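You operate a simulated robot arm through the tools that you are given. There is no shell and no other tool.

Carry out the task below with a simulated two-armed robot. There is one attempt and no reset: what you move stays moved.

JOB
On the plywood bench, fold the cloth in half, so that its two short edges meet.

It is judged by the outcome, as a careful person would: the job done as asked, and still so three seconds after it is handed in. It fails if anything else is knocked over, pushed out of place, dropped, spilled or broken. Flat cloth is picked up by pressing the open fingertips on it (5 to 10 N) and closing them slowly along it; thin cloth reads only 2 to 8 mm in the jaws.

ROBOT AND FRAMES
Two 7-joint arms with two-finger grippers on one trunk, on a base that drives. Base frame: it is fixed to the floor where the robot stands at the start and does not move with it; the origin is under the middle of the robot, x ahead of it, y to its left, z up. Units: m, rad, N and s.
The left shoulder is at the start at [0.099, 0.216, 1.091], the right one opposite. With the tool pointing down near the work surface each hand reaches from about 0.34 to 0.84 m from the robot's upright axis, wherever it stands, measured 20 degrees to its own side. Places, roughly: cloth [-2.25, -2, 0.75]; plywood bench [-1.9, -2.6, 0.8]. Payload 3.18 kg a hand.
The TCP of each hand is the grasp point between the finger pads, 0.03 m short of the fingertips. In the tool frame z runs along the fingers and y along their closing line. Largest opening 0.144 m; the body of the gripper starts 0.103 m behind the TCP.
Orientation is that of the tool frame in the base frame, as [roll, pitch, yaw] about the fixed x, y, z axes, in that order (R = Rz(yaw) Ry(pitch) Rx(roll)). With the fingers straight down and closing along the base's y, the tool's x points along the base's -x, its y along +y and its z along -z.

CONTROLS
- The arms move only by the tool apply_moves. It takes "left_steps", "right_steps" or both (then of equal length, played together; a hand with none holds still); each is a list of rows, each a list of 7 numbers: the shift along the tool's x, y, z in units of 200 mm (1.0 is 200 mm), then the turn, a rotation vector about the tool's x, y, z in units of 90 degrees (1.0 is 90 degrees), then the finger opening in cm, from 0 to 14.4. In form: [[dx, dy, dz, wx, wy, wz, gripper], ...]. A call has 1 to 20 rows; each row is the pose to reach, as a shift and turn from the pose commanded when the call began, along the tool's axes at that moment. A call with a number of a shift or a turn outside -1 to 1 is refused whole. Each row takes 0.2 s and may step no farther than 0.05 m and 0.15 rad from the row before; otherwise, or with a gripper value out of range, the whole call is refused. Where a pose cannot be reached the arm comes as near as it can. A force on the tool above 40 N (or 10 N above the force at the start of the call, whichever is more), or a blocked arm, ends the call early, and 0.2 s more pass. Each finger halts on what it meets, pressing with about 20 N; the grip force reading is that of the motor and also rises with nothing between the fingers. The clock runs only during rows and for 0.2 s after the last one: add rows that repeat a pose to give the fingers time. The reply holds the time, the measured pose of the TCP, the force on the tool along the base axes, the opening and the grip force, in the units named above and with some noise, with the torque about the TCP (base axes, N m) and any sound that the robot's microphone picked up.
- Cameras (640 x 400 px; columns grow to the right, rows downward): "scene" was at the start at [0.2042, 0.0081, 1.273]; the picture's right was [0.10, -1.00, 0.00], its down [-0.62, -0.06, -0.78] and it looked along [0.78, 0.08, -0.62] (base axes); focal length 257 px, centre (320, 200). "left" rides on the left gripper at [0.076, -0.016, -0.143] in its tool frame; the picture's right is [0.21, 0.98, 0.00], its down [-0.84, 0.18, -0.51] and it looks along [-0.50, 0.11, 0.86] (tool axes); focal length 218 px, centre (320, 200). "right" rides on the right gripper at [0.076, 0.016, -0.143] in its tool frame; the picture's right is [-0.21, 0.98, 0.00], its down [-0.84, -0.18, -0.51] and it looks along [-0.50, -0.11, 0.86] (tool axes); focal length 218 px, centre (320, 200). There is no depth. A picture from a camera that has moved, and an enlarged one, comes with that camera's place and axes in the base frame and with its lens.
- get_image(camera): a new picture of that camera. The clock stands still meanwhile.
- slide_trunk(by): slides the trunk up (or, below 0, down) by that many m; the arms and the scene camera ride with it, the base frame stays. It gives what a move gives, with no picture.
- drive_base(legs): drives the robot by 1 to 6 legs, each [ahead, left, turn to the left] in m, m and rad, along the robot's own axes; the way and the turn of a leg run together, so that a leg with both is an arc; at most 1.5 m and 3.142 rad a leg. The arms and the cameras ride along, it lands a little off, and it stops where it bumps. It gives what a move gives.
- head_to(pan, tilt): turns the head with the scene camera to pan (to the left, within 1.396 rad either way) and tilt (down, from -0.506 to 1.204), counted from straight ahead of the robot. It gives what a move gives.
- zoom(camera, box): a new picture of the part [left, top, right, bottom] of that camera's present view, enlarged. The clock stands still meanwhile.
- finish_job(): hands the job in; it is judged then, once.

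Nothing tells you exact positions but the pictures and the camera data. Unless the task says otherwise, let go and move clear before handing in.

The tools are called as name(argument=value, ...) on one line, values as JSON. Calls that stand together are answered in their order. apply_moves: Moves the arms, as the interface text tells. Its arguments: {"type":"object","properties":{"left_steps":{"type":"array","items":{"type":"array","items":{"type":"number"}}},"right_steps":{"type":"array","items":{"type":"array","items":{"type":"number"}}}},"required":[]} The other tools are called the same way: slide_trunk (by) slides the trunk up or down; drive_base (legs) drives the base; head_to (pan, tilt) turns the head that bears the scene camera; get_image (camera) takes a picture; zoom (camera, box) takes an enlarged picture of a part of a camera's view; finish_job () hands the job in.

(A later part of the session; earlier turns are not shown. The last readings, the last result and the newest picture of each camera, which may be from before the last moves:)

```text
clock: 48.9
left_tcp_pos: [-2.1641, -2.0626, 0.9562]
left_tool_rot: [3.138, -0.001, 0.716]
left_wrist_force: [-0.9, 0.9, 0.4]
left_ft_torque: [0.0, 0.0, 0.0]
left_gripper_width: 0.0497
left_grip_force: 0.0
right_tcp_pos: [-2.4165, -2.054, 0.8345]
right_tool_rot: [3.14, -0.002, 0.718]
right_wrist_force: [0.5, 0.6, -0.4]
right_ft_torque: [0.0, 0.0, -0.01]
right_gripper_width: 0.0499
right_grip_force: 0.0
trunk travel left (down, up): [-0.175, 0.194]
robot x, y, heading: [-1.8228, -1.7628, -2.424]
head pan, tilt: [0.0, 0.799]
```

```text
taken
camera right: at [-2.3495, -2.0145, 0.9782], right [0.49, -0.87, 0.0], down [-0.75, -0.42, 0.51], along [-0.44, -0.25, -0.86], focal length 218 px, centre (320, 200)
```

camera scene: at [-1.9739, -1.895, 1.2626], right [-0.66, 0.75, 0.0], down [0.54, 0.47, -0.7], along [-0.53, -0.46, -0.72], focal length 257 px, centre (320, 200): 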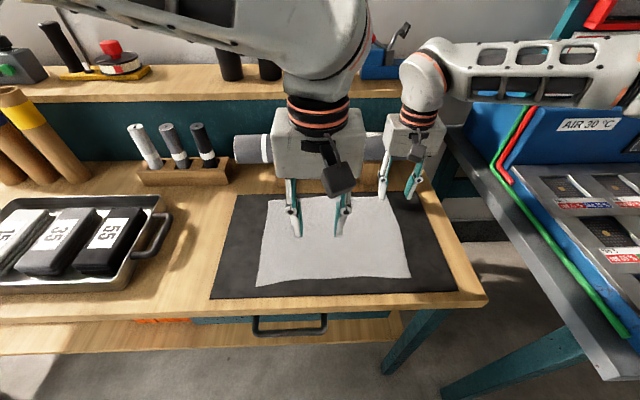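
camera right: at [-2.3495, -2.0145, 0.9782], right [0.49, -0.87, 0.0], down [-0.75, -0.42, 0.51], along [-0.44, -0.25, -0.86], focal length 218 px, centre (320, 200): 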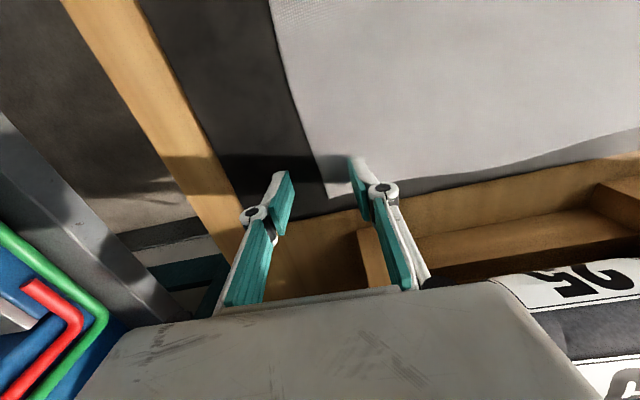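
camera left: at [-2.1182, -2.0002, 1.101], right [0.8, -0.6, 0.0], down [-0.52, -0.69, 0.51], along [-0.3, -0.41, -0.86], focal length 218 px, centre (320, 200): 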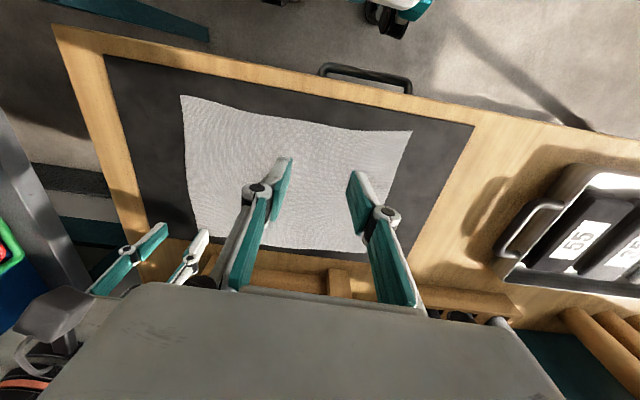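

Still no contact at tip height ≈ 0.804. I'll keep lowering in 2 mm steps until I feel about 5–10 N.

apply_moves(right_steps=[[0, 0, 0.01, 0, 0, 0, 5], [0, 0, 0.02, 0, 0, 0, 5]])

apply_moves(right_steps=[[0, 0, 0.01, 0, 0, 0, 5]])

apply_moves(right_steps=[[0, 0, 0.01, 0, 0, 0, 5]])

```text
clock: 49.5
left_tcp_pos: [-2.1647, -2.0637, 0.9591]
left_tool_rot: [3.139, 0.003, 0.715]
left_wrist_force: [-0.1, 0.5, 0.1]
left_ft_torque: [0.0, 0.02, 0.02]
left_gripper_width: 0.0502
left_grip_force: 0.0
right_tcp_pos: [-2.4157, -2.0536, 0.8334]
right_tool_rot: [3.14, 0.002, 0.719]
right_wrist_force: [1.8, 1.7, 9.9]
right_ft_torque: [-0.22, -0.22, 0.08]
right_gripper_width: 0.0509
right_grip_force: 0.1
trunk travel left (down, up): [-0.175, 0.194]
robot x, y, heading: [-1.8282, -1.765, -2.423]
head pan, tilt: [0.0, 0.799]
```

```text
clock: 49.9
left_tcp_pos: [-2.1628, -2.0639, 0.9589]
left_tool_rot: [3.138, 0.003, 0.717]
left_wrist_force: [-0.1, 0.7, 0.4]
left_ft_torque: [-0.02, -0.01, 0.02]
left_gripper_width: 0.0501
left_grip_force: 0.1
right_tcp_pos: [-2.4166, -2.054, 0.8316]
right_tool_rot: [3.139, 0.004, 0.72]
right_wrist_force: [3.3, -0.5, 19.6]
right_ft_torque: [-0.48, -0.45, 0.05]
right_gripper_width: 0.0538
right_grip_force: 2.2
trunk travel left (down, up): [-0.175, 0.194]
robot x, y, heading: [-1.8264, -1.7648, -2.426]
head pan, tilt: [0.0, 0.799]
```

```text
clock: 50.3
left_tcp_pos: [-2.1633, -2.0632, 0.96]
left_tool_rot: [3.14, 0.006, 0.716]
left_wrist_force: [0.4, 0.0, -0.3]
left_ft_torque: [-0.02, 0.0, -0.02]
left_gripper_width: 0.0498
left_grip_force: 0.1
right_tcp_pos: [-2.4163, -2.0553, 0.8337]
right_tool_rot: [3.139, 0.007, 0.72]
right_wrist_force: [2.7, -2.9, 31.8]
right_ft_torque: [-0.28, -0.34, 0.06]
right_gripper_width: 0.0564
right_grip_force: 3.9
trunk travel left (down, up): [-0.175, 0.194]
robot x, y, heading: [-1.8237, -1.7624, -2.42]
head pan, tilt: [0.0, 0.799]
```

Contact gives roughly 5 N per mm; I've pressed too far (32 N). I'll back off about 4.5 mm to ~8 N and then start closing slowly.

apply_moves(right_steps=[[0, 0, -0.022, 0, 0, 0, 5], [0, 0, -0.022, 0, 0, 0, 5]])

```text
clock: 50.9
left_tcp_pos: [-2.1641, -2.0628, 0.9578]
left_tool_rot: [3.138, 0.0, 0.716]
left_wrist_force: [-0.5, 0.0, -0.8]
left_ft_torque: [-0.03, 0.05, -0.02]
left_gripper_width: 0.0499
left_grip_force: 0.1
right_tcp_pos: [-2.4163, -2.0542, 0.8328]
right_tool_rot: [-3.141, 0.003, 0.719]
right_wrist_force: [-0.1, -5.7, 22.6]
right_ft_torque: [-0.73, -0.42, -0.11]
right_gripper_width: 0.0552
right_grip_force: 3.3
trunk travel left (down, up): [-0.175, 0.194]
robot x, y, heading: [-1.8214, -1.7646, -2.422]
head pan, tilt: [0.0, 0.799]
```

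apply_moves(right_steps=[[0, 0, -0.015, 0, 0, 0, 5], [0, 0, -0.015, 0, 0, 0, 5]])

get_image(camera="right")

```text
clock: 51.5
left_tcp_pos: [-2.1641, -2.064, 0.9572]
left_tool_rot: [3.137, 0.0, 0.717]
left_wrist_force: [-0.7, -0.1, 1.0]
left_ft_torque: [0.01, -0.01, -0.01]
left_gripper_width: 0.0498
left_grip_force: 0.1
right_tcp_pos: [-2.4174, -2.0516, 0.8336]
right_tool_rot: [3.14, -0.001, 0.717]
right_wrist_force: [-3.3, -4.1, 12.3]
right_ft_torque: [-0.46, -0.1, -0.13]
right_gripper_width: 0.0512
right_grip_force: 1.0
trunk travel left (down, up): [-0.175, 0.194]
robot x, y, heading: [-1.824, -1.765, -2.422]
head pan, tilt: [0.0, 0.799]
```

```text
taken
camera right: at [-2.3495, -2.0144, 0.9771], right [0.49, -0.87, 0.0], down [-0.75, -0.42, 0.51], along [-0.44, -0.25, -0.86], focal length 218 px, centre (320, 200)
```

right: 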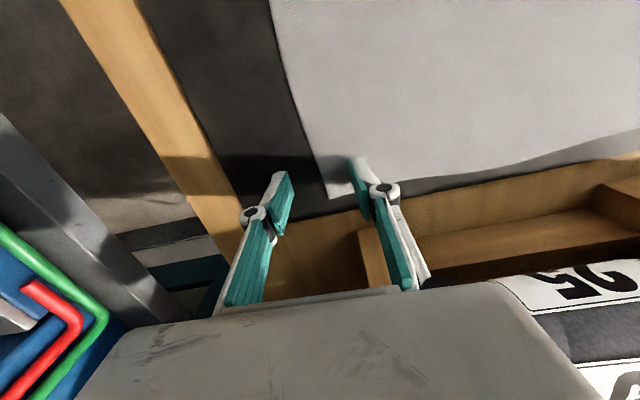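

About 12 N now. I'll ease up 0.5 mm more and close slowly halfway, watching the force.

apply_moves(right_steps=[[0, 0, -0.003, 0, 0, 0, 5], [0, 0, -0.003, 0, 0, 0, 4.8], [0, 0, -0.003, 0, 0, 0, 4.6], [0, 0, -0.003, 0, 0, 0, 4.4], [0, 0, -0.003, 0, 0, 0, 4.2], [0, 0, -0.003, 0, 0, 0, 4.0], [0, 0, -0.003, 0, 0, 0, 3.8], [0, 0, -0.003, 0, 0, 0, 3.6], [0, 0, -0.003, 0, 0, 0, 3.4]])

get_image(camera="right")

```text
clock: 53.5
left_tcp_pos: [-2.1652, -2.0628, 0.958]
left_tool_rot: [3.138, 0.0, 0.716]
left_wrist_force: [-0.5, -0.1, -0.2]
left_ft_torque: [0.0, 0.0, -0.01]
left_gripper_width: 0.0499
left_grip_force: 0.1
right_tcp_pos: [-2.4177, -2.0526, 0.8355]
right_tool_rot: [3.141, -0.001, 0.716]
right_wrist_force: [-0.1, 1.0, -0.8]
right_ft_torque: [0.0, 0.0, 0.0]
right_gripper_width: 0.0339
right_grip_force: 0.0
trunk travel left (down, up): [-0.175, 0.194]
robot x, y, heading: [-1.8246, -1.7614, -2.427]
head pan, tilt: [0.0, 0.799]
```

```text
taken
camera right: at [-2.3496, -2.0148, 0.9779], right [0.49, -0.87, 0.0], down [-0.75, -0.42, 0.51], along [-0.44, -0.25, -0.86], focal length 218 px, centre (320, 200)
```

right: 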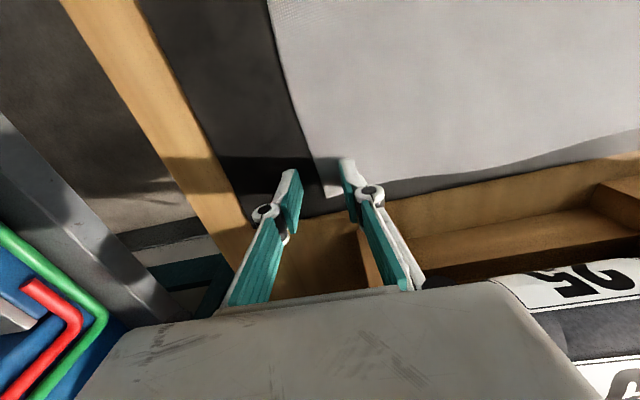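

Contact was lost while closing (the earlier reading was stiction). I'll reopen to 5 cm, lower 3 mm and check the force.

apply_moves(right_steps=[[0, 0, -0.015, 0, 0, 0, 4.4], [0, 0, -0.015, 0, 0, 0, 5], [0, 0, -0.015, 0, 0, 0, 5], [0, 0, 0.005, 0, 0, 0, 5], [0, 0, 0.015, 0, 0, 0, 5], [0, 0, 0.015, 0, 0, 0, 5]])

zoom(camera="right", box=[240, 120, 400, 220])

```text
clock: 54.9
left_tcp_pos: [-2.1637, -2.0626, 0.9582]
left_tool_rot: [3.137, 0.001, 0.716]
left_wrist_force: [-1.0, -0.4, 0.6]
left_ft_torque: [0.03, 0.0, 0.03]
left_gripper_width: 0.0499
left_grip_force: 0.1
right_tcp_pos: [-2.416, -2.0539, 0.8337]
right_tool_rot: [3.141, 0.001, 0.72]
right_wrist_force: [-0.7, -0.2, 9.9]
right_ft_torque: [-0.3, -0.17, 0.0]
right_gripper_width: 0.0504
right_grip_force: 0.6
trunk travel left (down, up): [-0.175, 0.194]
robot x, y, heading: [-1.8229, -1.7646, -2.421]
head pan, tilt: [0.0, 0.799]
```

```text
4.00 times, centred on (320, 170) of right
camera zoom: at [-2.3489, -2.0146, 0.9767], right [0.49, -0.87, 0.0], down [-0.75, -0.42, 0.51], along [-0.44, -0.25, -0.86], focal length 873 px, centre (320, 320)
```

zoom: 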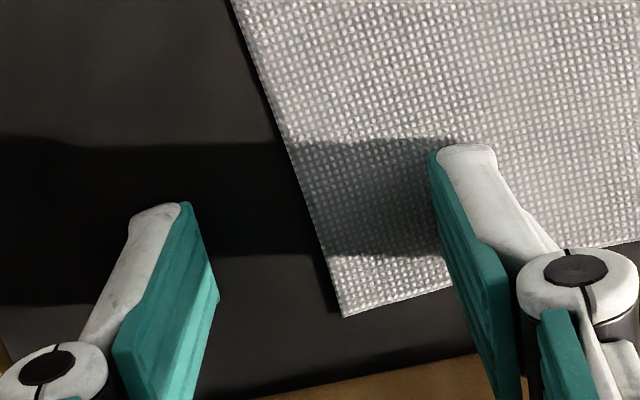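

Good: about 10 N, one finger 2 cm inside the cloth edge and the other just off it. Closing slowly now.

apply_moves(right_steps=[[0, 0, 0, 0, 0, 0, 4.8], [0, 0, 0, 0, 0, 0, 4.6], [0, 0, 0, 0, 0, 0, 4.4], [0, 0, 0, 0, 0, 0, 4.2], [0, 0, 0, 0, 0, 0, 4.0], [0, 0, 0, 0, 0, 0, 3.8]])

zoom(camera="right", box=[240, 120, 400, 220])

```text
clock: 56.3
left_tcp_pos: [-2.1636, -2.0643, 0.9579]
left_tool_rot: [3.141, 0.002, 0.717]
left_wrist_force: [-0.5, -0.3, -0.4]
left_ft_torque: [0.01, 0.02, -0.01]
left_gripper_width: 0.0501
left_grip_force: 0.1
right_tcp_pos: [-2.4157, -2.0535, 0.834]
right_tool_rot: [3.14, 0.0, 0.719]
right_wrist_force: [3.8, -10.4, 18.7]
right_ft_torque: [-0.75, -0.43, -0.11]
right_gripper_width: 0.0443
right_grip_force: 5.6
trunk travel left (down, up): [-0.175, 0.194]
robot x, y, heading: [-1.8243, -1.7633, -2.424]
head pan, tilt: [0.0, 0.799]
```

```text
4.00 times, centred on (320, 170) of right
camera zoom: at [-2.3479, -2.0153, 0.9769], right [0.49, -0.87, 0.0], down [-0.75, -0.42, 0.51], along [-0.44, -0.25, -0.86], focal length 873 px, centre (320, 320)
```

zoom: 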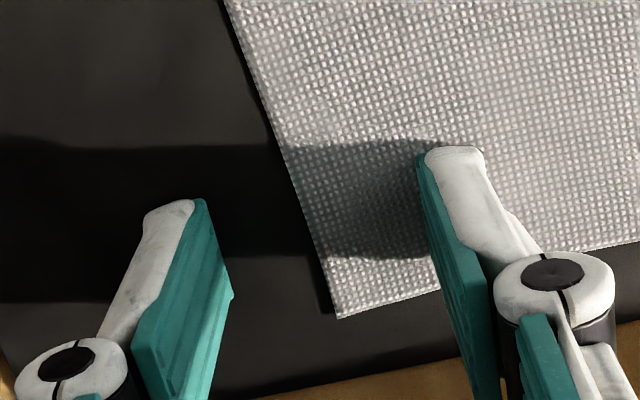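

The fingers are sticking a little and force rose to ~19 N. I'll ease up by 1 mm and keep closing.

apply_moves(right_steps=[[0, 0, -0.005, 0, 0, 0, 3.8], [0, 0, -0.006, 0, 0, 0, 3.6], [0, 0, -0.006, 0, 0, 0, 3.4], [0, 0, -0.006, 0, 0, 0, 3.2], [0, 0, -0.006, 0, 0, 0, 3.0], [0, 0, -0.006, 0, 0, 0, 2.8]])

zoom(camera="right", box=[240, 120, 400, 220])

```text
clock: 57.7
left_tcp_pos: [-2.1629, -2.064, 0.958]
left_tool_rot: [3.139, 0.002, 0.714]
left_wrist_force: [0.1, -1.0, 0.0]
left_ft_torque: [0.03, -0.04, -0.05]
left_gripper_width: 0.0499
left_grip_force: 0.0
right_tcp_pos: [-2.417, -2.0535, 0.8334]
right_tool_rot: [3.141, -0.002, 0.719]
right_wrist_force: [6.0, -5.3, 13.1]
right_ft_torque: [-0.42, -0.36, 0.05]
right_gripper_width: 0.0331
right_grip_force: 3.8
trunk travel left (down, up): [-0.175, 0.194]
robot x, y, heading: [-1.8263, -1.7649, -2.424]
head pan, tilt: [0.0, 0.799]
```

```text
4.00 times, centred on (320, 170) of right
camera zoom: at [-2.3481, -2.0145, 0.977], right [0.49, -0.87, 0.0], down [-0.75, -0.42, 0.51], along [-0.44, -0.25, -0.86], focal length 873 px, centre (320, 320)
```

zoom: 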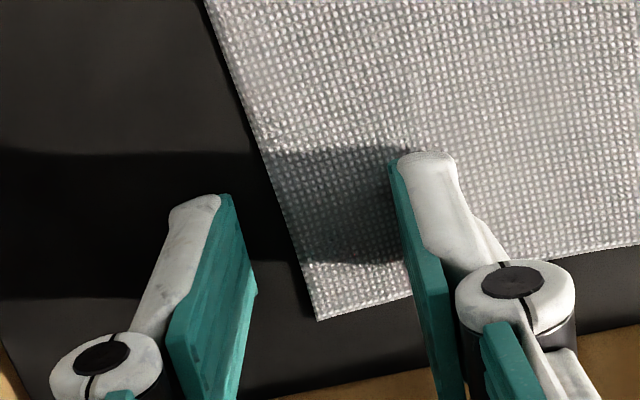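

The finger grips the cloth well and carries its edge toward the other finger. Continuing to close.

apply_moves(right_steps=[[0, 0, 0, 0, 0, 0, 2.6], [0, 0, 0, 0, 0, 0, 2.4], [0, 0, 0, 0, 0, 0, 2.2], [0, 0, 0, 0, 0, 0, 2.0], [0, 0, 0, 0, 0, 0, 1.8], [0, 0, 0, 0, 0, 0, 1.6]])

zoom(camera="right", box=[240, 120, 400, 220])

```text
clock: 59.1
left_tcp_pos: [-2.1652, -2.0639, 0.9559]
left_tool_rot: [3.139, 0.0, 0.714]
left_wrist_force: [-0.1, -1.4, -0.7]
left_ft_torque: [0.04, -0.02, 0.02]
left_gripper_width: 0.0498
left_grip_force: 0.0
right_tcp_pos: [-2.4173, -2.0526, 0.8335]
right_tool_rot: [3.142, -0.002, 0.718]
right_wrist_force: [0.0, 2.9, 6.0]
right_ft_torque: [-0.05, 0.03, 0.04]
right_gripper_width: 0.015
right_grip_force: 0.0
trunk travel left (down, up): [-0.175, 0.194]
robot x, y, heading: [-1.8227, -1.7666, -2.424]
head pan, tilt: [0.0, 0.799]
```

```text
4.00 times, centred on (320, 170) of right
camera zoom: at [-2.3494, -2.0139, 0.9759], right [0.49, -0.87, 0.0], down [-0.75, -0.42, 0.51], along [-0.44, -0.25, -0.86], focal length 873 px, centre (320, 320)
```

zoom: 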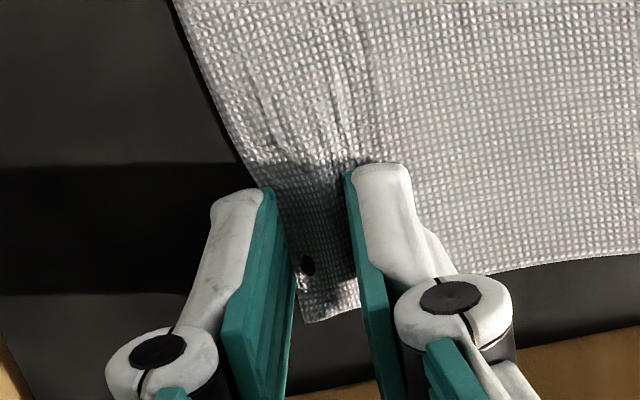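

The cloth is beginning to buckle up between the fingers. I'll finish the close.

apply_moves(right_steps=[[0, 0, 0.002, 0, 0, 0, 1.4], [0, 0, 0.002, 0, 0, 0, 1.2], [0, 0, 0.002, 0, 0, 0, 1.0], [0, 0, 0.002, 0, 0, 0, 0.8], [0, 0, 0.002, 0, 0, 0, 0.6], [0, 0, 0.002, 0, 0, 0, 0.4], [0, 0, 0.002, 0, 0, 0, 0.2], [0, 0, 0.002, 0, 0, 0, 0], [0, 0, 0.002, 0, 0, 0, 0], [0, 0, 0.002, 0, 0, 0, 0]])

zoom(camera="right", box=[240, 120, 400, 220])

get_image(camera="scene")

```text
clock: 61.3
left_tcp_pos: [-2.1643, -2.0639, 0.9577]
left_tool_rot: [3.139, 0.0, 0.715]
left_wrist_force: [0.8, -0.2, 0.4]
left_ft_torque: [0.01, 0.0, 0.0]
left_gripper_width: 0.0502
left_grip_force: 0.1
right_tcp_pos: [-2.4194, -2.0532, 0.8324]
right_tool_rot: [3.141, -0.002, 0.717]
right_wrist_force: [-2.2, 1.7, 1.0]
right_ft_torque: [0.0, -0.02, 0.01]
right_gripper_width: 0.0008
right_grip_force: 15.7
trunk travel left (down, up): [-0.175, 0.194]
robot x, y, heading: [-1.8237, -1.7644, -2.426]
head pan, tilt: [0.0, 0.799]
```

```text
4.00 times, centred on (320, 170) of right
camera zoom: at [-2.3495, -2.0148, 0.9759], right [0.49, -0.87, 0.0], down [-0.75, -0.42, 0.51], along [-0.44, -0.25, -0.86], focal length 873 px, centre (320, 320)
```

zoom: 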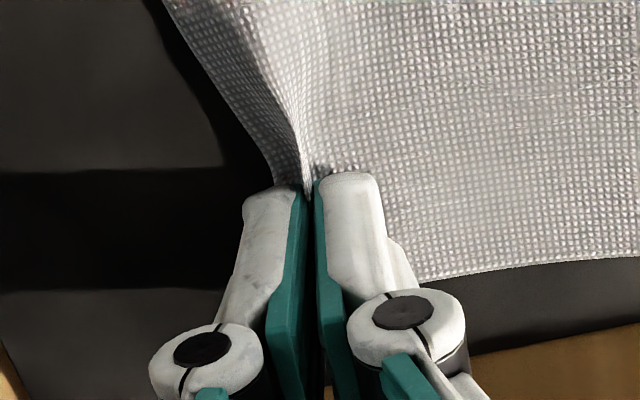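

```text
taken
camera scene: at [-1.9741, -1.8951, 1.2625], right [-0.66, 0.75, 0.0], down [0.54, 0.47, -0.7], along [-0.53, -0.46, -0.72], focal length 257 px, centre (320, 200)
```

scene: 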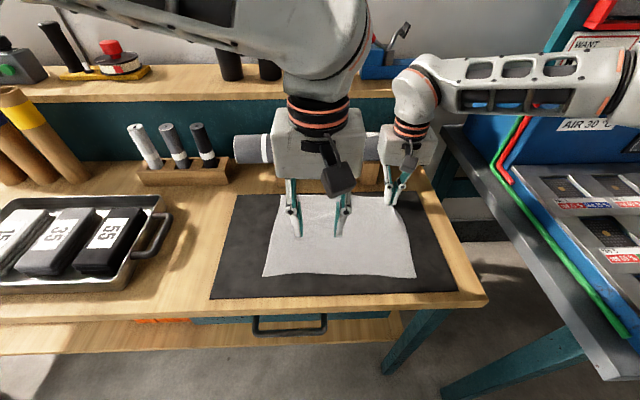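

The jaws read only 0.8 mm, which may be an empty pinch. I'll lift the right hand 3 cm to check whether it holds the cloth.

apply_moves(right_steps=[[0, 0, -0.05, 0, 0, 0, 0], [0, 0, -0.1, 0, 0, 0, 0], [0, 0, -0.15, 0, 0, 0, 0]])

get_image(camera="right")

zoom(camera="scene", box=[200, 170, 480, 345])

```text
clock: 62.1
left_tcp_pos: [-2.1657, -2.0627, 0.9581]
left_tool_rot: [3.139, 0.0, 0.715]
left_wrist_force: [0.6, 0.0, -0.7]
left_ft_torque: [-0.01, 0.04, -0.02]
left_gripper_width: 0.05
left_grip_force: 0.0
right_tcp_pos: [-2.4166, -2.0535, 0.8634]
right_tool_rot: [3.141, -0.001, 0.72]
right_wrist_force: [0.5, -0.9, 0.7]
right_ft_torque: [-0.03, -0.03, -0.02]
right_gripper_width: 0.0024
right_grip_force: 23.1
trunk travel left (down, up): [-0.175, 0.194]
robot x, y, heading: [-1.8258, -1.763, -2.42]
head pan, tilt: [0.0, 0.799]
```

```text
taken
camera right: at [-2.3494, -2.0148, 1.006], right [0.49, -0.87, 0.0], down [-0.75, -0.42, 0.51], along [-0.44, -0.25, -0.86], focal length 218 px, centre (320, 200)
```

right: 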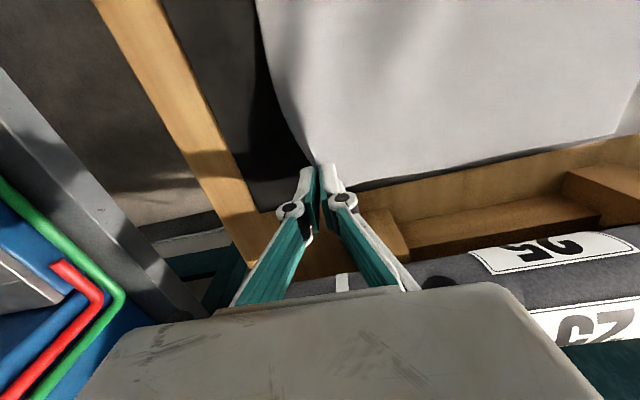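

```text
2.29 times, centred on (340, 258) of scene
camera zoom: at [-1.9739, -1.895, 1.2626], right [-0.66, 0.75, 0.0], down [0.54, 0.47, -0.7], along [-0.53, -0.46, -0.72], focal length 588 px, centre (274, 69)
```

zoom: 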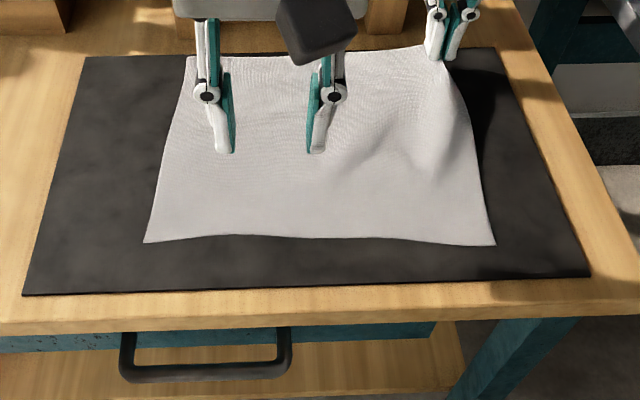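

It holds: the far right corner lifts with the jaws at 2.4 mm. Now the left hand: I'll tilt it so its body leans toward me (to clear the right wrist camera) and move it toward the near right corner.

apply_moves(left_steps=[[0, -0.15, 0, 0, -0.05, 0, 5], [0, -0.35, 0, 0, -0.1, 0, 5], [0, -0.55, 0, 0, -0.1, 0, 5], [0, -0.72, 0, 0, -0.1, 0, 5], [0, -0.8, 0, 0, -0.1, 0, 5], [0, -0.8, 0, 0, -0.1, 0, 5]])

get_image(camera="left")

get_image(camera="scene")

```text
clock: 63.7
left_tcp_pos: [-2.2807, -1.969, 0.9852]
left_tool_rot: [-3.078, 0.149, 0.783]
left_wrist_force: [0.3, 1.1, -0.3]
left_ft_torque: [0.02, 0.04, 0.03]
left_gripper_width: 0.0498
left_grip_force: 0.0
right_tcp_pos: [-2.416, -2.0539, 0.8626]
right_tool_rot: [3.139, -0.003, 0.721]
right_wrist_force: [-0.4, 0.6, 0.7]
right_ft_torque: [0.0, -0.01, 0.0]
right_gripper_width: 0.002
right_grip_force: 17.2
trunk travel left (down, up): [-0.175, 0.194]
robot x, y, heading: [-1.8253, -1.7633, -2.421]
head pan, tilt: [0.0, 0.799]
stopped in row 6 (left hand): the arm was blocked; the commanded pose is now the measured one
```

```text
taken
camera left: at [-2.2167, -1.8944, 1.1161], right [0.83, -0.55, -0.09], down [-0.39, -0.69, 0.62], along [-0.4, -0.48, -0.78], focal length 218 px, centre (320, 200)
```

left: 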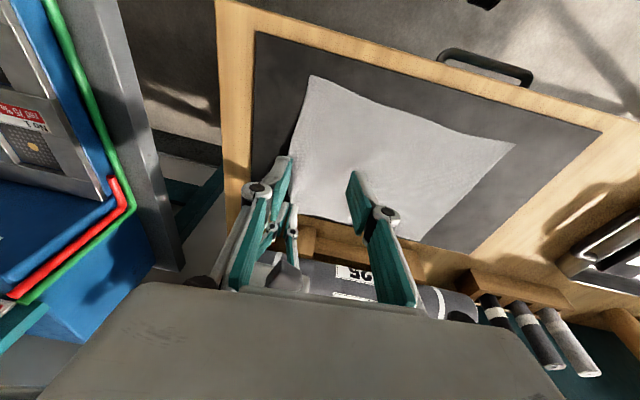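

```text
taken
camera scene: at [-1.9738, -1.8953, 1.2625], right [-0.66, 0.75, 0.0], down [0.54, 0.47, -0.7], along [-0.53, -0.46, -0.72], focal length 257 px, centre (320, 200)
```

scene: 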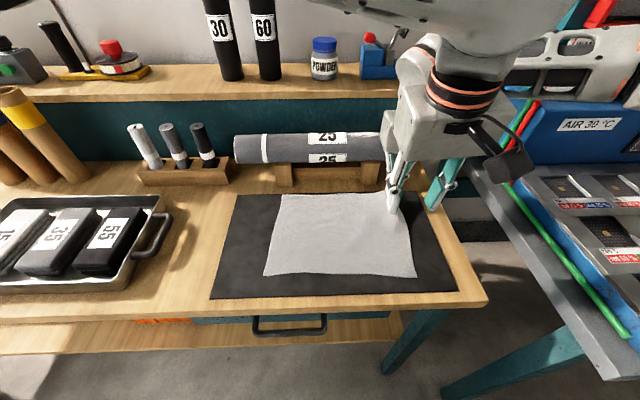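

The left forearm blocked against the right arm this far to the right. I'll retreat the left hand, set the corner back down and release it, then reposition the base about 0.19 m to the right and turned slightly left so both arms have room.

apply_moves(left_steps=[[0, 0.15, 0, 0, 0, 0, 5], [0, 0.4, 0, -0.02, 0.04, 0.02, 5], [0, 0.6, 0, -0.04, 0.095, 0.041, 5], [0, 0.8, -0.1, -0.04, 0.095, 0.041, 5], [0, 0.95, -0.3, -0.04, 0.095, 0.041, 5], [0, 0.95, -0.5, -0.04, 0.095, 0.041, 5]])

apply_moves(right_steps=[[0, 0, 0.05, 0, 0, 0, 0], [0, 0, 0.1, 0, 0, 0, 0], [0, 0, 0.135, 0, 0, 0, 0], [0, 0, 0.135, 0, 0, 0, 0.5], [0, 0, 0.135, 0, 0, 0, 1.5], [0, 0, 0.135, 0, 0, 0, 2.5], [0, 0, 0.135, 0, 0, 0, 3.5], [0, 0, 0.1, 0, 0, 0, 4.5], [0, 0, 0, 0, 0, 0, 5], [0, 0, -0.2, 0, 0, 0, 5], [0, 0, -0.4, 0, 0, 0, 5], [0, 0, -0.6, 0, 0, 0, 5], [0.2, 0, -0.8, 0, 0, 0, 5], [0.4, 0, -0.9, 0, 0, 0, 5]])

get_image(camera="scene")

```text
clock: 65.1
left_tcp_pos: [-2.132, -2.0965, 1.069]
left_tool_rot: [3.128, 0.006, 0.708]
left_wrist_force: [-0.3, 0.2, 0.9]
left_ft_torque: [-0.01, 0.01, 0.0]
left_gripper_width: 0.05
left_grip_force: 0.0
right_tcp_pos: [-2.4163, -2.0533, 0.864]
right_tool_rot: [3.14, -0.001, 0.718]
right_wrist_force: [0.1, -0.9, -0.1]
right_ft_torque: [-0.01, 0.05, 0.0]
right_gripper_width: 0.0033
right_grip_force: 24.9
trunk travel left (down, up): [-0.175, 0.194]
robot x, y, heading: [-1.8253, -1.7603, -2.423]
head pan, tilt: [0.0, 0.799]
```

```text
refused: row 13 steps farther than a row can; nothing moved
```

```text
taken
camera scene: at [-1.9736, -1.8941, 1.2628], right [-0.66, 0.75, 0.0], down [0.54, 0.47, -0.7], along [-0.53, -0.46, -0.72], focal length 257 px, centre (320, 200)
```

scene: 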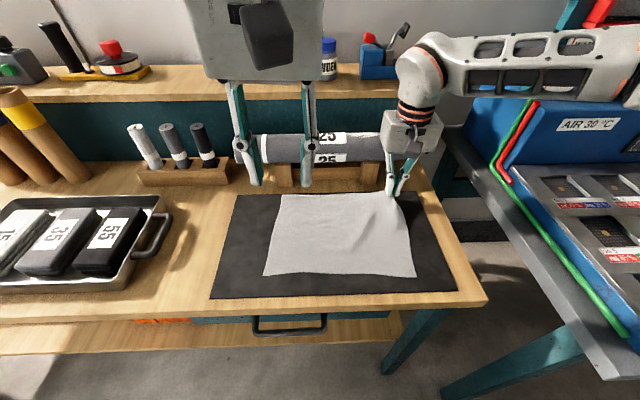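

It seems the left arm was blocked by my own torso when crossing so far right, so shifting the base right will fix that. First I'll set the far corner down, release it and lift the right hand clear.

apply_moves(right_steps=[[0, 0, 0.05, 0, 0, 0, 0], [0, 0, 0.1, 0, 0, 0, 0], [0, 0, 0.135, 0, 0, 0, 0], [0, 0, 0.135, 0, 0, 0, 0.5], [0, 0, 0.135, 0, 0, 0, 1.5], [0, 0, 0.135, 0, 0, 0, 2.5], [0, 0, 0.135, 0, 0, 0, 3.5], [0, 0, 0.1, 0, 0, 0, 4.5], [0, 0, 0, 0, 0, 0, 5], [0, 0, -0.2, 0, 0, 0, 5], [0, 0, -0.4, 0, 0, 0, 5], [0, 0, -0.6, 0, 0, 0, 5], [0.15, 0, -0.75, 0, 0, 0, 5], [0.35, 0, -0.85, 0, 0, 0, 5]])

get_image(camera="scene")

```text
clock: 68.1
left_tcp_pos: [-2.1332, -2.0972, 1.0699]
left_tool_rot: [3.128, 0.006, 0.709]
left_wrist_force: [-0.2, 0.2, 0.1]
left_ft_torque: [-0.01, 0.02, 0.0]
left_gripper_width: 0.05
left_grip_force: 0.0
right_tcp_pos: [-2.3654, -2.0055, 1.0343]
right_tool_rot: [3.139, -0.001, 0.718]
right_wrist_force: [0.5, -0.1, -0.4]
right_ft_torque: [-0.03, 0.02, -0.03]
right_gripper_width: 0.0501
right_grip_force: 0.1
trunk travel left (down, up): [-0.175, 0.194]
robot x, y, heading: [-1.8237, -1.762, -2.425]
head pan, tilt: [0.0, 0.799]
```

```text
taken
camera scene: at [-1.9734, -1.8943, 1.2628], right [-0.66, 0.75, 0.0], down [0.54, 0.47, -0.7], along [-0.53, -0.46, -0.72], focal length 257 px, centre (320, 200)
```

scene: 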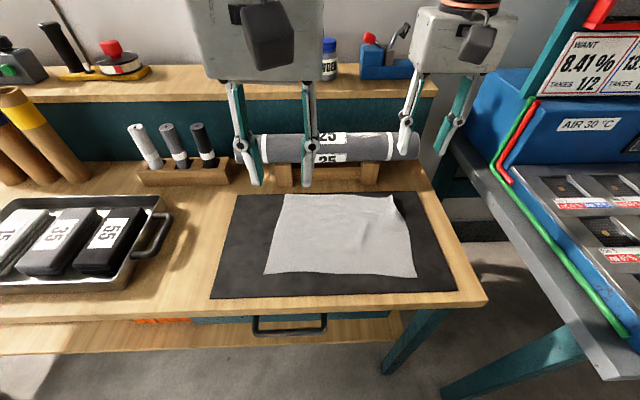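

The cloth is released. Before driving right I'll check the space around my right elbow.

head_to(pan=-0.9, tilt=0.5)

get_image(camera="scene")

```text
clock: 69.3
left_tcp_pos: [-2.1339, -2.0973, 1.0683]
left_tool_rot: [3.126, 0.005, 0.709]
left_wrist_force: [-0.1, -0.1, 1.1]
left_ft_torque: [0.02, 0.01, 0.01]
left_gripper_width: 0.0499
left_grip_force: 0.0
right_tcp_pos: [-2.365, -2.0085, 1.0337]
right_tool_rot: [3.138, -0.001, 0.72]
right_wrist_force: [0.3, 0.6, 0.1]
right_ft_torque: [0.02, -0.01, 0.0]
right_gripper_width: 0.05
right_grip_force: 0.2
trunk travel left (down, up): [-0.175, 0.194]
robot x, y, heading: [-1.8254, -1.7641, -2.423]
head pan, tilt: [-0.901, 0.499]
```

```text
taken
camera scene: at [-2.0028, -1.8255, 1.2884], right [0.18, 0.98, 0.0], down [0.47, -0.09, -0.88], along [-0.86, 0.16, -0.48], focal length 257 px, centre (320, 200)
```

scene: 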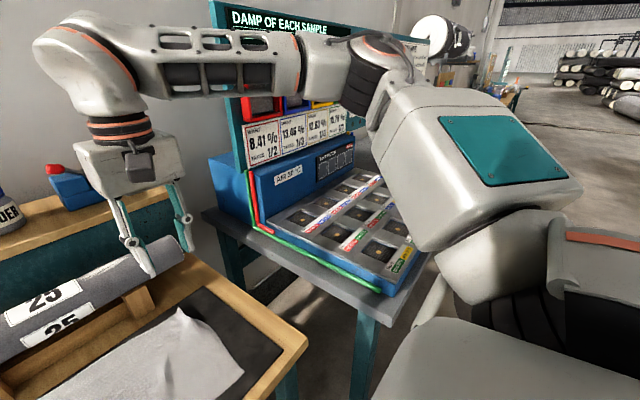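

The right elbow has about 0.2 m clearance to the display board plane, and a sideways shift keeps that. Driving 0.18 m right, then re-measuring the cloth.

drive_base(legs=[[0, -0.18, 0]])

get_image(camera="scene")

head_to(pan=0.15, tilt=0.85)

get_image(camera="scene")

get_image(camera="left")

get_image(camera="right")

```text
clock: 71.5
left_tcp_pos: [-2.2521, -1.961, 1.0684]
left_tool_rot: [3.128, 0.005, 0.715]
left_wrist_force: [-0.3, 0.5, 0.5]
left_ft_torque: [-0.02, 0.0, -0.01]
left_gripper_width: 0.0502
left_grip_force: 0.2
right_tcp_pos: [-2.4838, -1.8728, 1.0329]
right_tool_rot: [3.141, -0.002, 0.723]
right_wrist_force: [-0.9, 0.2, -0.5]
right_ft_torque: [0.01, 0.01, 0.0]
right_gripper_width: 0.05
right_grip_force: 0.1
trunk travel left (down, up): [-0.175, 0.194]
robot x, y, heading: [-1.9427, -1.6278, -2.423]
head pan, tilt: [-0.901, 0.499]
```

```text
taken
camera scene: at [-2.1222, -1.6891, 1.2885], right [0.18, 0.98, 0.0], down [0.47, -0.09, -0.88], along [-0.86, 0.16, -0.48], focal length 257 px, centre (320, 200)
```

scene: 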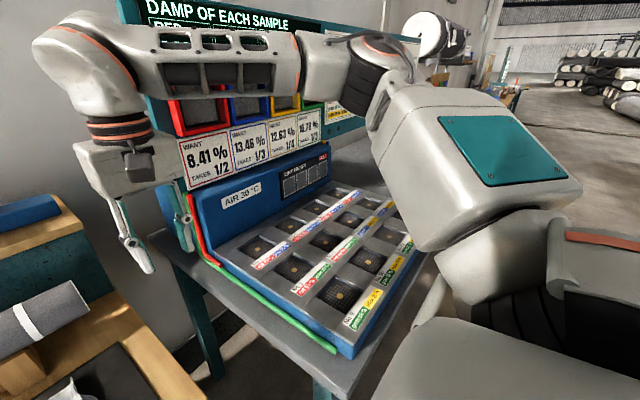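

```text
clock: 72.8
left_tcp_pos: [-2.2524, -1.961, 1.0687]
left_tool_rot: [3.128, 0.004, 0.714]
left_wrist_force: [-0.3, 0.0, -0.1]
left_ft_torque: [0.01, -0.01, 0.01]
left_gripper_width: 0.0498
left_grip_force: 0.1
right_tcp_pos: [-2.4843, -1.8723, 1.0328]
right_tool_rot: [-3.141, -0.003, 0.721]
right_wrist_force: [0.5, -0.1, -0.5]
right_ft_torque: [-0.02, 0.0, -0.03]
right_gripper_width: 0.05
right_grip_force: 0.0
trunk travel left (down, up): [-0.175, 0.194]
robot x, y, heading: [-1.9471, -1.6244, -2.422]
head pan, tilt: [0.15, 0.85]
```

```text
taken
camera scene: at [-2.083, -1.7655, 1.2585], right [-0.76, 0.65, 0.0], down [0.48, 0.57, -0.66], along [-0.43, -0.5, -0.75], focal length 257 px, centre (320, 200)
```

scene: 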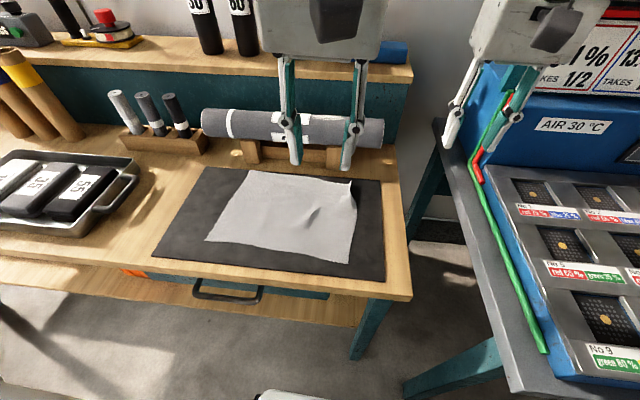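

```text
taken
camera left: at [-2.2055, -1.897, 1.2115], right [0.8, -0.6, 0.01], down [-0.52, -0.68, 0.51], along [-0.3, -0.42, -0.86], focal length 218 px, centre (320, 200)
```

left: 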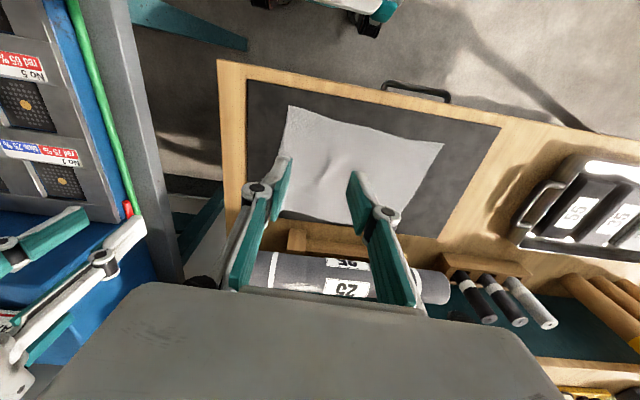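

```text
taken
camera right: at [-2.4166, -1.8336, 1.1762], right [0.49, -0.87, 0.0], down [-0.75, -0.42, 0.51], along [-0.44, -0.25, -0.86], focal length 218 px, centre (320, 200)
```

right: 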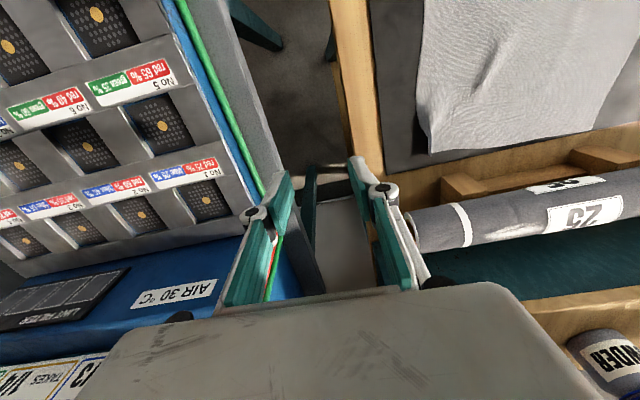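

Base is now at L ≈ -0.05, so the right edge of the cloth is straight ahead. I'll bring the right hand back over the far right corner, then the left hand toward the near right corner, both staying high at first.

apply_moves(right_steps=[[-0.08, 0.2, 0, 0, 0, 0, 5], [-0.16, 0.4, 0, 0, 0, 0, 5], [-0.24, 0.6, 0, 0, 0, 0, 5], [-0.325, 0.78, 0, 0, 0, 0, 5], [-0.325, 0.88, 0, 0, 0, 0, 5], [-0.325, 0.88, 0.2, 0, 0, 0, 5], [-0.325, 0.88, 0.4, 0, 0, 0, 5], [-0.325, 0.88, 0.6, 0, 0, 0, 5], [-0.325, 0.88, 0.75, 0, 0, 0, 5], [-0.325, 0.88, 0.75, 0, 0, 0, 5]])

zoom(camera="right", box=[200, 60, 440, 210])

get_image(camera="scene")

```text
clock: 75.0
left_tcp_pos: [-2.2518, -1.9612, 1.0696]
left_tool_rot: [3.127, 0.005, 0.715]
left_wrist_force: [-0.5, -0.2, 0.3]
left_ft_torque: [0.04, 0.01, -0.01]
left_gripper_width: 0.0502
left_grip_force: 0.0
right_tcp_pos: [-2.4162, -2.048, 0.8843]
right_tool_rot: [3.14, -0.001, 0.721]
right_wrist_force: [1.0, -0.9, -0.4]
right_ft_torque: [-0.03, 0.0, 0.01]
right_gripper_width: 0.0499
right_grip_force: 0.0
trunk travel left (down, up): [-0.175, 0.194]
robot x, y, heading: [-1.9454, -1.6324, -2.419]
head pan, tilt: [0.15, 0.85]
```

```text
2.67 times, centred on (320, 135) of right
camera zoom: at [-2.3497, -2.0076, 1.0266], right [0.49, -0.87, 0.0], down [-0.75, -0.42, 0.51], along [-0.44, -0.25, -0.86], focal length 582 px, centre (320, 373)
```

zoom: 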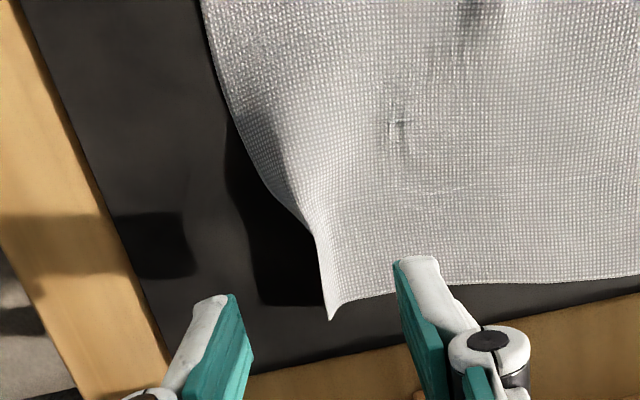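

```text
taken
camera scene: at [-2.0826, -1.7652, 1.2587], right [-0.76, 0.64, 0.0], down [0.48, 0.57, -0.66], along [-0.43, -0.5, -0.75], focal length 257 px, centre (320, 200)
```

scene: 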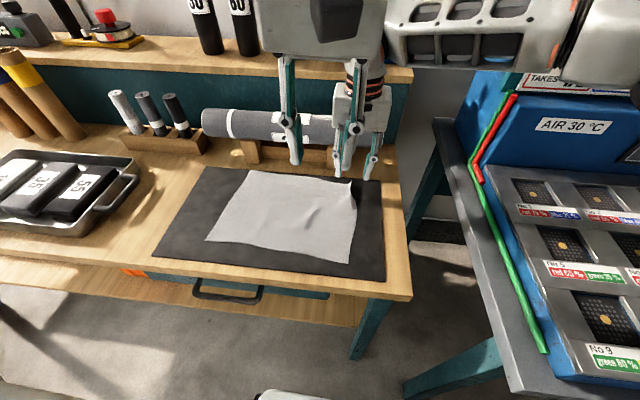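

The far corner's edge is standing up slightly, which will help the pinch. I'll lower the right hand to contact and check the force.

apply_moves(right_steps=[[0, 0, 0.15, 0, 0, 0, 5], [0, 0, 0.24, 0, 0, 0, 5], [0, 0, 0.255, 0, 0, 0, 5], [0, 0, 0.265, 0, 0, 0, 5], [0, 0, 0.265, 0, 0, 0, 5]])

zoom(camera="right", box=[240, 120, 400, 220])

```text
clock: 76.2
left_tcp_pos: [-2.2509, -1.9614, 1.0706]
left_tool_rot: [3.128, 0.008, 0.713]
left_wrist_force: [0.9, -0.5, -0.4]
left_ft_torque: [-0.03, 0.01, -0.04]
left_gripper_width: 0.05
left_grip_force: 0.0
right_tcp_pos: [-2.4158, -2.0488, 0.8336]
right_tool_rot: [3.136, 0.003, 0.721]
right_wrist_force: [0.5, -3.9, 17.8]
right_ft_torque: [-0.46, -0.29, -0.01]
right_gripper_width: 0.0535
right_grip_force: 1.8
trunk travel left (down, up): [-0.175, 0.194]
robot x, y, heading: [-1.9413, -1.6307, -2.42]
head pan, tilt: [0.15, 0.85]
```

```text
4.00 times, centred on (320, 170) of right
camera zoom: at [-2.3484, -2.0087, 0.9759], right [0.49, -0.87, 0.0], down [-0.75, -0.42, 0.51], along [-0.44, -0.25, -0.86], focal length 873 px, centre (320, 320)
```

zoom: 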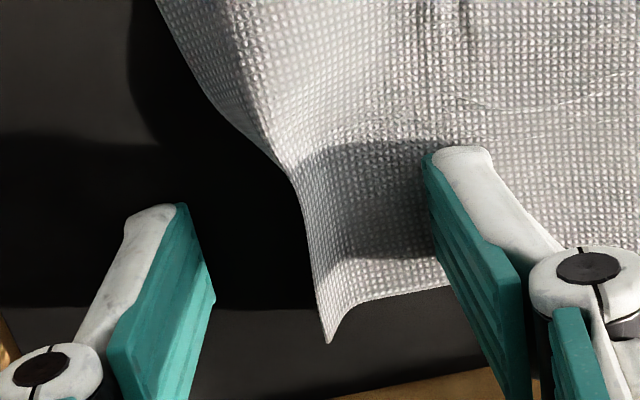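

Excellent: cloth edge is up between the fingers. I'll ease up ~1.2 mm and close slowly.

apply_moves(right_steps=[[0, 0, -0.006, 0, 0, 0, 5], [0, 0, -0.006, 0, 0, 0, 4.75], [0, 0, -0.006, 0, 0, 0, 4.5], [0, 0, -0.008, 0, 0, 0, 4.25], [0, 0, -0.008, 0, 0, 0, 4.0], [0, 0, -0.008, 0, 0, 0, 3.75], [0, 0, -0.008, 0, 0, 0, 3.5], [0, 0, -0.008, 0, 0, 0, 3.25], [0, 0, -0.008, 0, 0, 0, 3.0], [0, 0, -0.008, 0, 0, 0, 2.75], [0, 0, -0.008, 0, 0, 0, 2.5]])

zoom(camera="right", box=[240, 120, 400, 220])

```text
clock: 78.6
left_tcp_pos: [-2.2499, -1.9616, 1.0696]
left_tool_rot: [3.129, 0.007, 0.714]
left_wrist_force: [0.5, 0.0, -0.4]
left_ft_torque: [-0.01, 0.01, -0.02]
left_gripper_width: 0.0498
left_grip_force: 0.0
right_tcp_pos: [-2.414, -2.0487, 0.8339]
right_tool_rot: [3.138, 0.0, 0.721]
right_wrist_force: [7.6, -13.1, 25.8]
right_ft_torque: [-0.9, -0.5, -0.03]
right_gripper_width: 0.034
right_grip_force: 7.1
trunk travel left (down, up): [-0.175, 0.194]
robot x, y, heading: [-1.945, -1.6268, -2.419]
head pan, tilt: [0.15, 0.85]
```

```text
4.00 times, centred on (320, 170) of right
camera zoom: at [-2.3466, -2.0091, 0.9768], right [0.49, -0.87, 0.0], down [-0.75, -0.42, 0.51], along [-0.44, -0.25, -0.86], focal length 873 px, centre (320, 320)
```

zoom: 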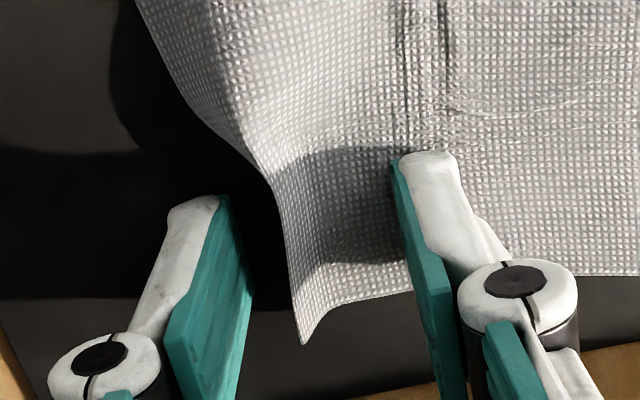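

Force climbed to ~26 N, so I'll raise another 1.5 mm while closing the rest of the way.

apply_moves(right_steps=[[0, 0, -0.004, 0, 0, 0, 2.5], [0, 0, -0.007, 0, 0, 0, 2.25], [0, 0, -0.007, 0, 0, 0, 2.0], [0, 0, -0.007, 0, 0, 0, 1.75], [0, 0, -0.007, 0, 0, 0, 1.5], [0, 0, -0.007, 0, 0, 0, 1.25], [0, 0, -0.007, 0, 0, 0, 1.0]])

zoom(camera="right", box=[240, 120, 400, 220])

```text
clock: 80.2
left_tcp_pos: [-2.2512, -1.9612, 1.0685]
left_tool_rot: [3.128, 0.005, 0.714]
left_wrist_force: [0.8, 0.3, -0.1]
left_ft_torque: [0.0, 0.01, 0.01]
left_gripper_width: 0.0501
left_grip_force: 0.0
right_tcp_pos: [-2.4174, -2.0469, 0.8308]
right_tool_rot: [3.141, -0.004, 0.721]
right_wrist_force: [1.3, 1.4, 4.2]
right_ft_torque: [0.03, -0.03, 0.01]
right_gripper_width: 0.0094
right_grip_force: 0.0
trunk travel left (down, up): [-0.175, 0.194]
robot x, y, heading: [-1.944, -1.6246, -2.422]
head pan, tilt: [0.15, 0.85]
```

```text
4.00 times, centred on (320, 170) of right
camera zoom: at [-2.3491, -2.0082, 0.9752], right [0.49, -0.87, 0.0], down [-0.75, -0.42, 0.51], along [-0.44, -0.25, -0.86], focal length 873 px, centre (320, 320)
```

zoom: 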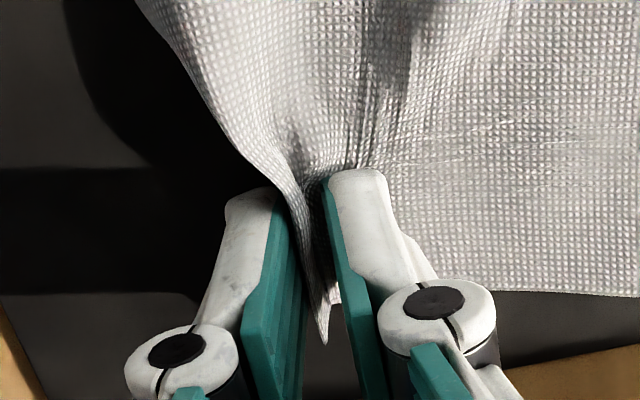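

The edge is standing up between the pads, just as wanted. Closing fully.

apply_moves(right_steps=[[0, 0, 0, 0, 0, 0, 0.75], [0, 0, 0, 0, 0, 0, 0.5], [0, 0, 0, 0, 0, 0, 0.25], [0, 0, 0, 0, 0, 0, 0], [0, 0, 0, 0, 0, 0, 0], [0, 0, 0, 0, 0, 0, 0], [0, 0, -0.03, 0, 0, 0, 0], [0, 0, -0.06, 0, 0, 0, 0]])

zoom(camera="right", box=[240, 120, 400, 220])

get_image(camera="left")

```text
clock: 82.0
left_tcp_pos: [-2.2522, -1.962, 1.0683]
left_tool_rot: [3.127, 0.003, 0.713]
left_wrist_force: [0.8, -0.1, 0.6]
left_ft_torque: [0.0, 0.0, -0.01]
left_gripper_width: 0.0501
left_grip_force: 0.1
right_tcp_pos: [-2.4165, -2.0472, 0.8455]
right_tool_rot: [3.141, -0.002, 0.72]
right_wrist_force: [-0.8, 0.1, 1.1]
right_ft_torque: [-0.08, -0.04, 0.0]
right_gripper_width: 0.0017
right_grip_force: 19.0
trunk travel left (down, up): [-0.175, 0.194]
robot x, y, heading: [-1.9442, -1.6253, -2.424]
head pan, tilt: [0.15, 0.85]
```

```text
4.00 times, centred on (320, 170) of right
camera zoom: at [-2.3491, -2.0086, 0.9883], right [0.49, -0.87, 0.0], down [-0.75, -0.42, 0.51], along [-0.44, -0.25, -0.86], focal length 873 px, centre (320, 320)
```

zoom: 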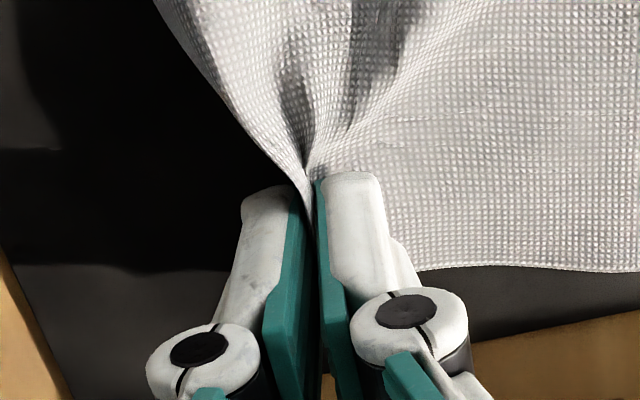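

```text
taken
camera left: at [-2.2055, -1.8969, 1.2116], right [0.8, -0.6, 0.01], down [-0.52, -0.68, 0.51], along [-0.3, -0.42, -0.86], focal length 218 px, centre (320, 200)
```

left: 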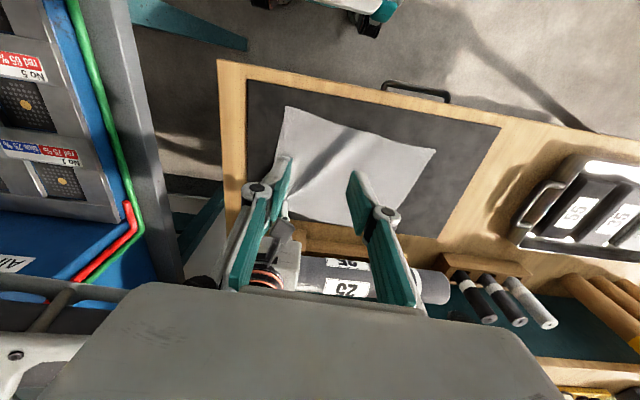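

The far corner is pinched (1.7 mm). Now the left hand: tilt it back 0.2 rad, shift over the near right corner (≈ F 2.975, L -0.064) and descend to about 0.90.

apply_moves(left_steps=[[0, -0.05, 0, 0.005, -0.06, 0, 5], [0, -0.15, 0, 0.009, -0.127, -0.004, 5], [-0.035, -0.305, 0, 0.009, -0.127, -0.004, 5], [-0.035, -0.305, 0.2, 0.009, -0.127, -0.004, 5], [-0.035, -0.305, 0.4, 0.009, -0.127, -0.004, 5], [-0.035, -0.305, 0.6, 0.009, -0.127, -0.004, 5], [-0.035, -0.305, 0.8, 0.009, -0.127, -0.004, 5], [-0.035, -0.305, 0.95, 0.009, -0.127, -0.004, 5], [-0.035, -0.305, 0.95, 0.009, -0.127, -0.004, 5]])

get_image(camera="left")

get_image(camera="scene")

```text
clock: 84.0
left_tcp_pos: [-2.2956, -1.9218, 0.8773]
left_tool_rot: [-3.139, 0.204, 0.718]
left_wrist_force: [0.0, -0.9, -0.5]
left_ft_torque: [-0.01, 0.03, 0.0]
left_gripper_width: 0.05
left_grip_force: 0.0
right_tcp_pos: [-2.4173, -2.0473, 0.8466]
right_tool_rot: [3.139, -0.001, 0.721]
right_wrist_force: [-0.1, 0.8, 0.3]
right_ft_torque: [-0.06, 0.01, 0.04]
right_gripper_width: 0.0014
right_grip_force: 16.5
trunk travel left (down, up): [-0.175, 0.194]
robot x, y, heading: [-1.9431, -1.6269, -2.421]
head pan, tilt: [0.15, 0.85]
```

```text
taken
camera left: at [-2.2278, -1.8413, 1.0024], right [0.8, -0.6, -0.04], down [-0.42, -0.61, 0.67], along [-0.43, -0.51, -0.74], focal length 218 px, centre (320, 200)
```

left: 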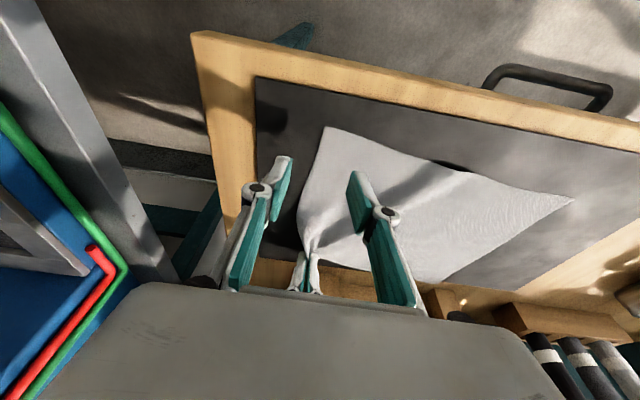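

```text
taken
camera scene: at [-2.0825, -1.7652, 1.2587], right [-0.76, 0.64, 0.0], down [0.48, 0.57, -0.66], along [-0.43, -0.5, -0.75], focal length 257 px, centre (320, 200)
```

scene: 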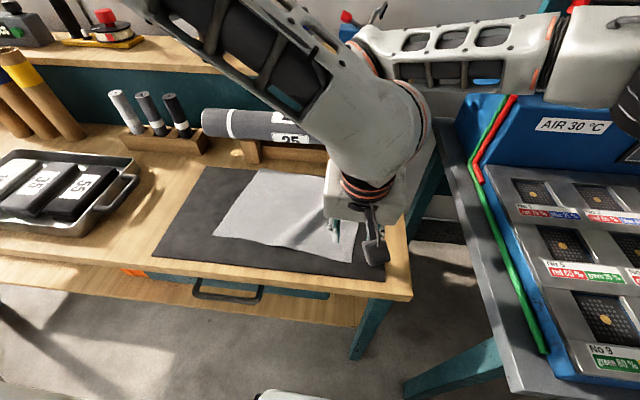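

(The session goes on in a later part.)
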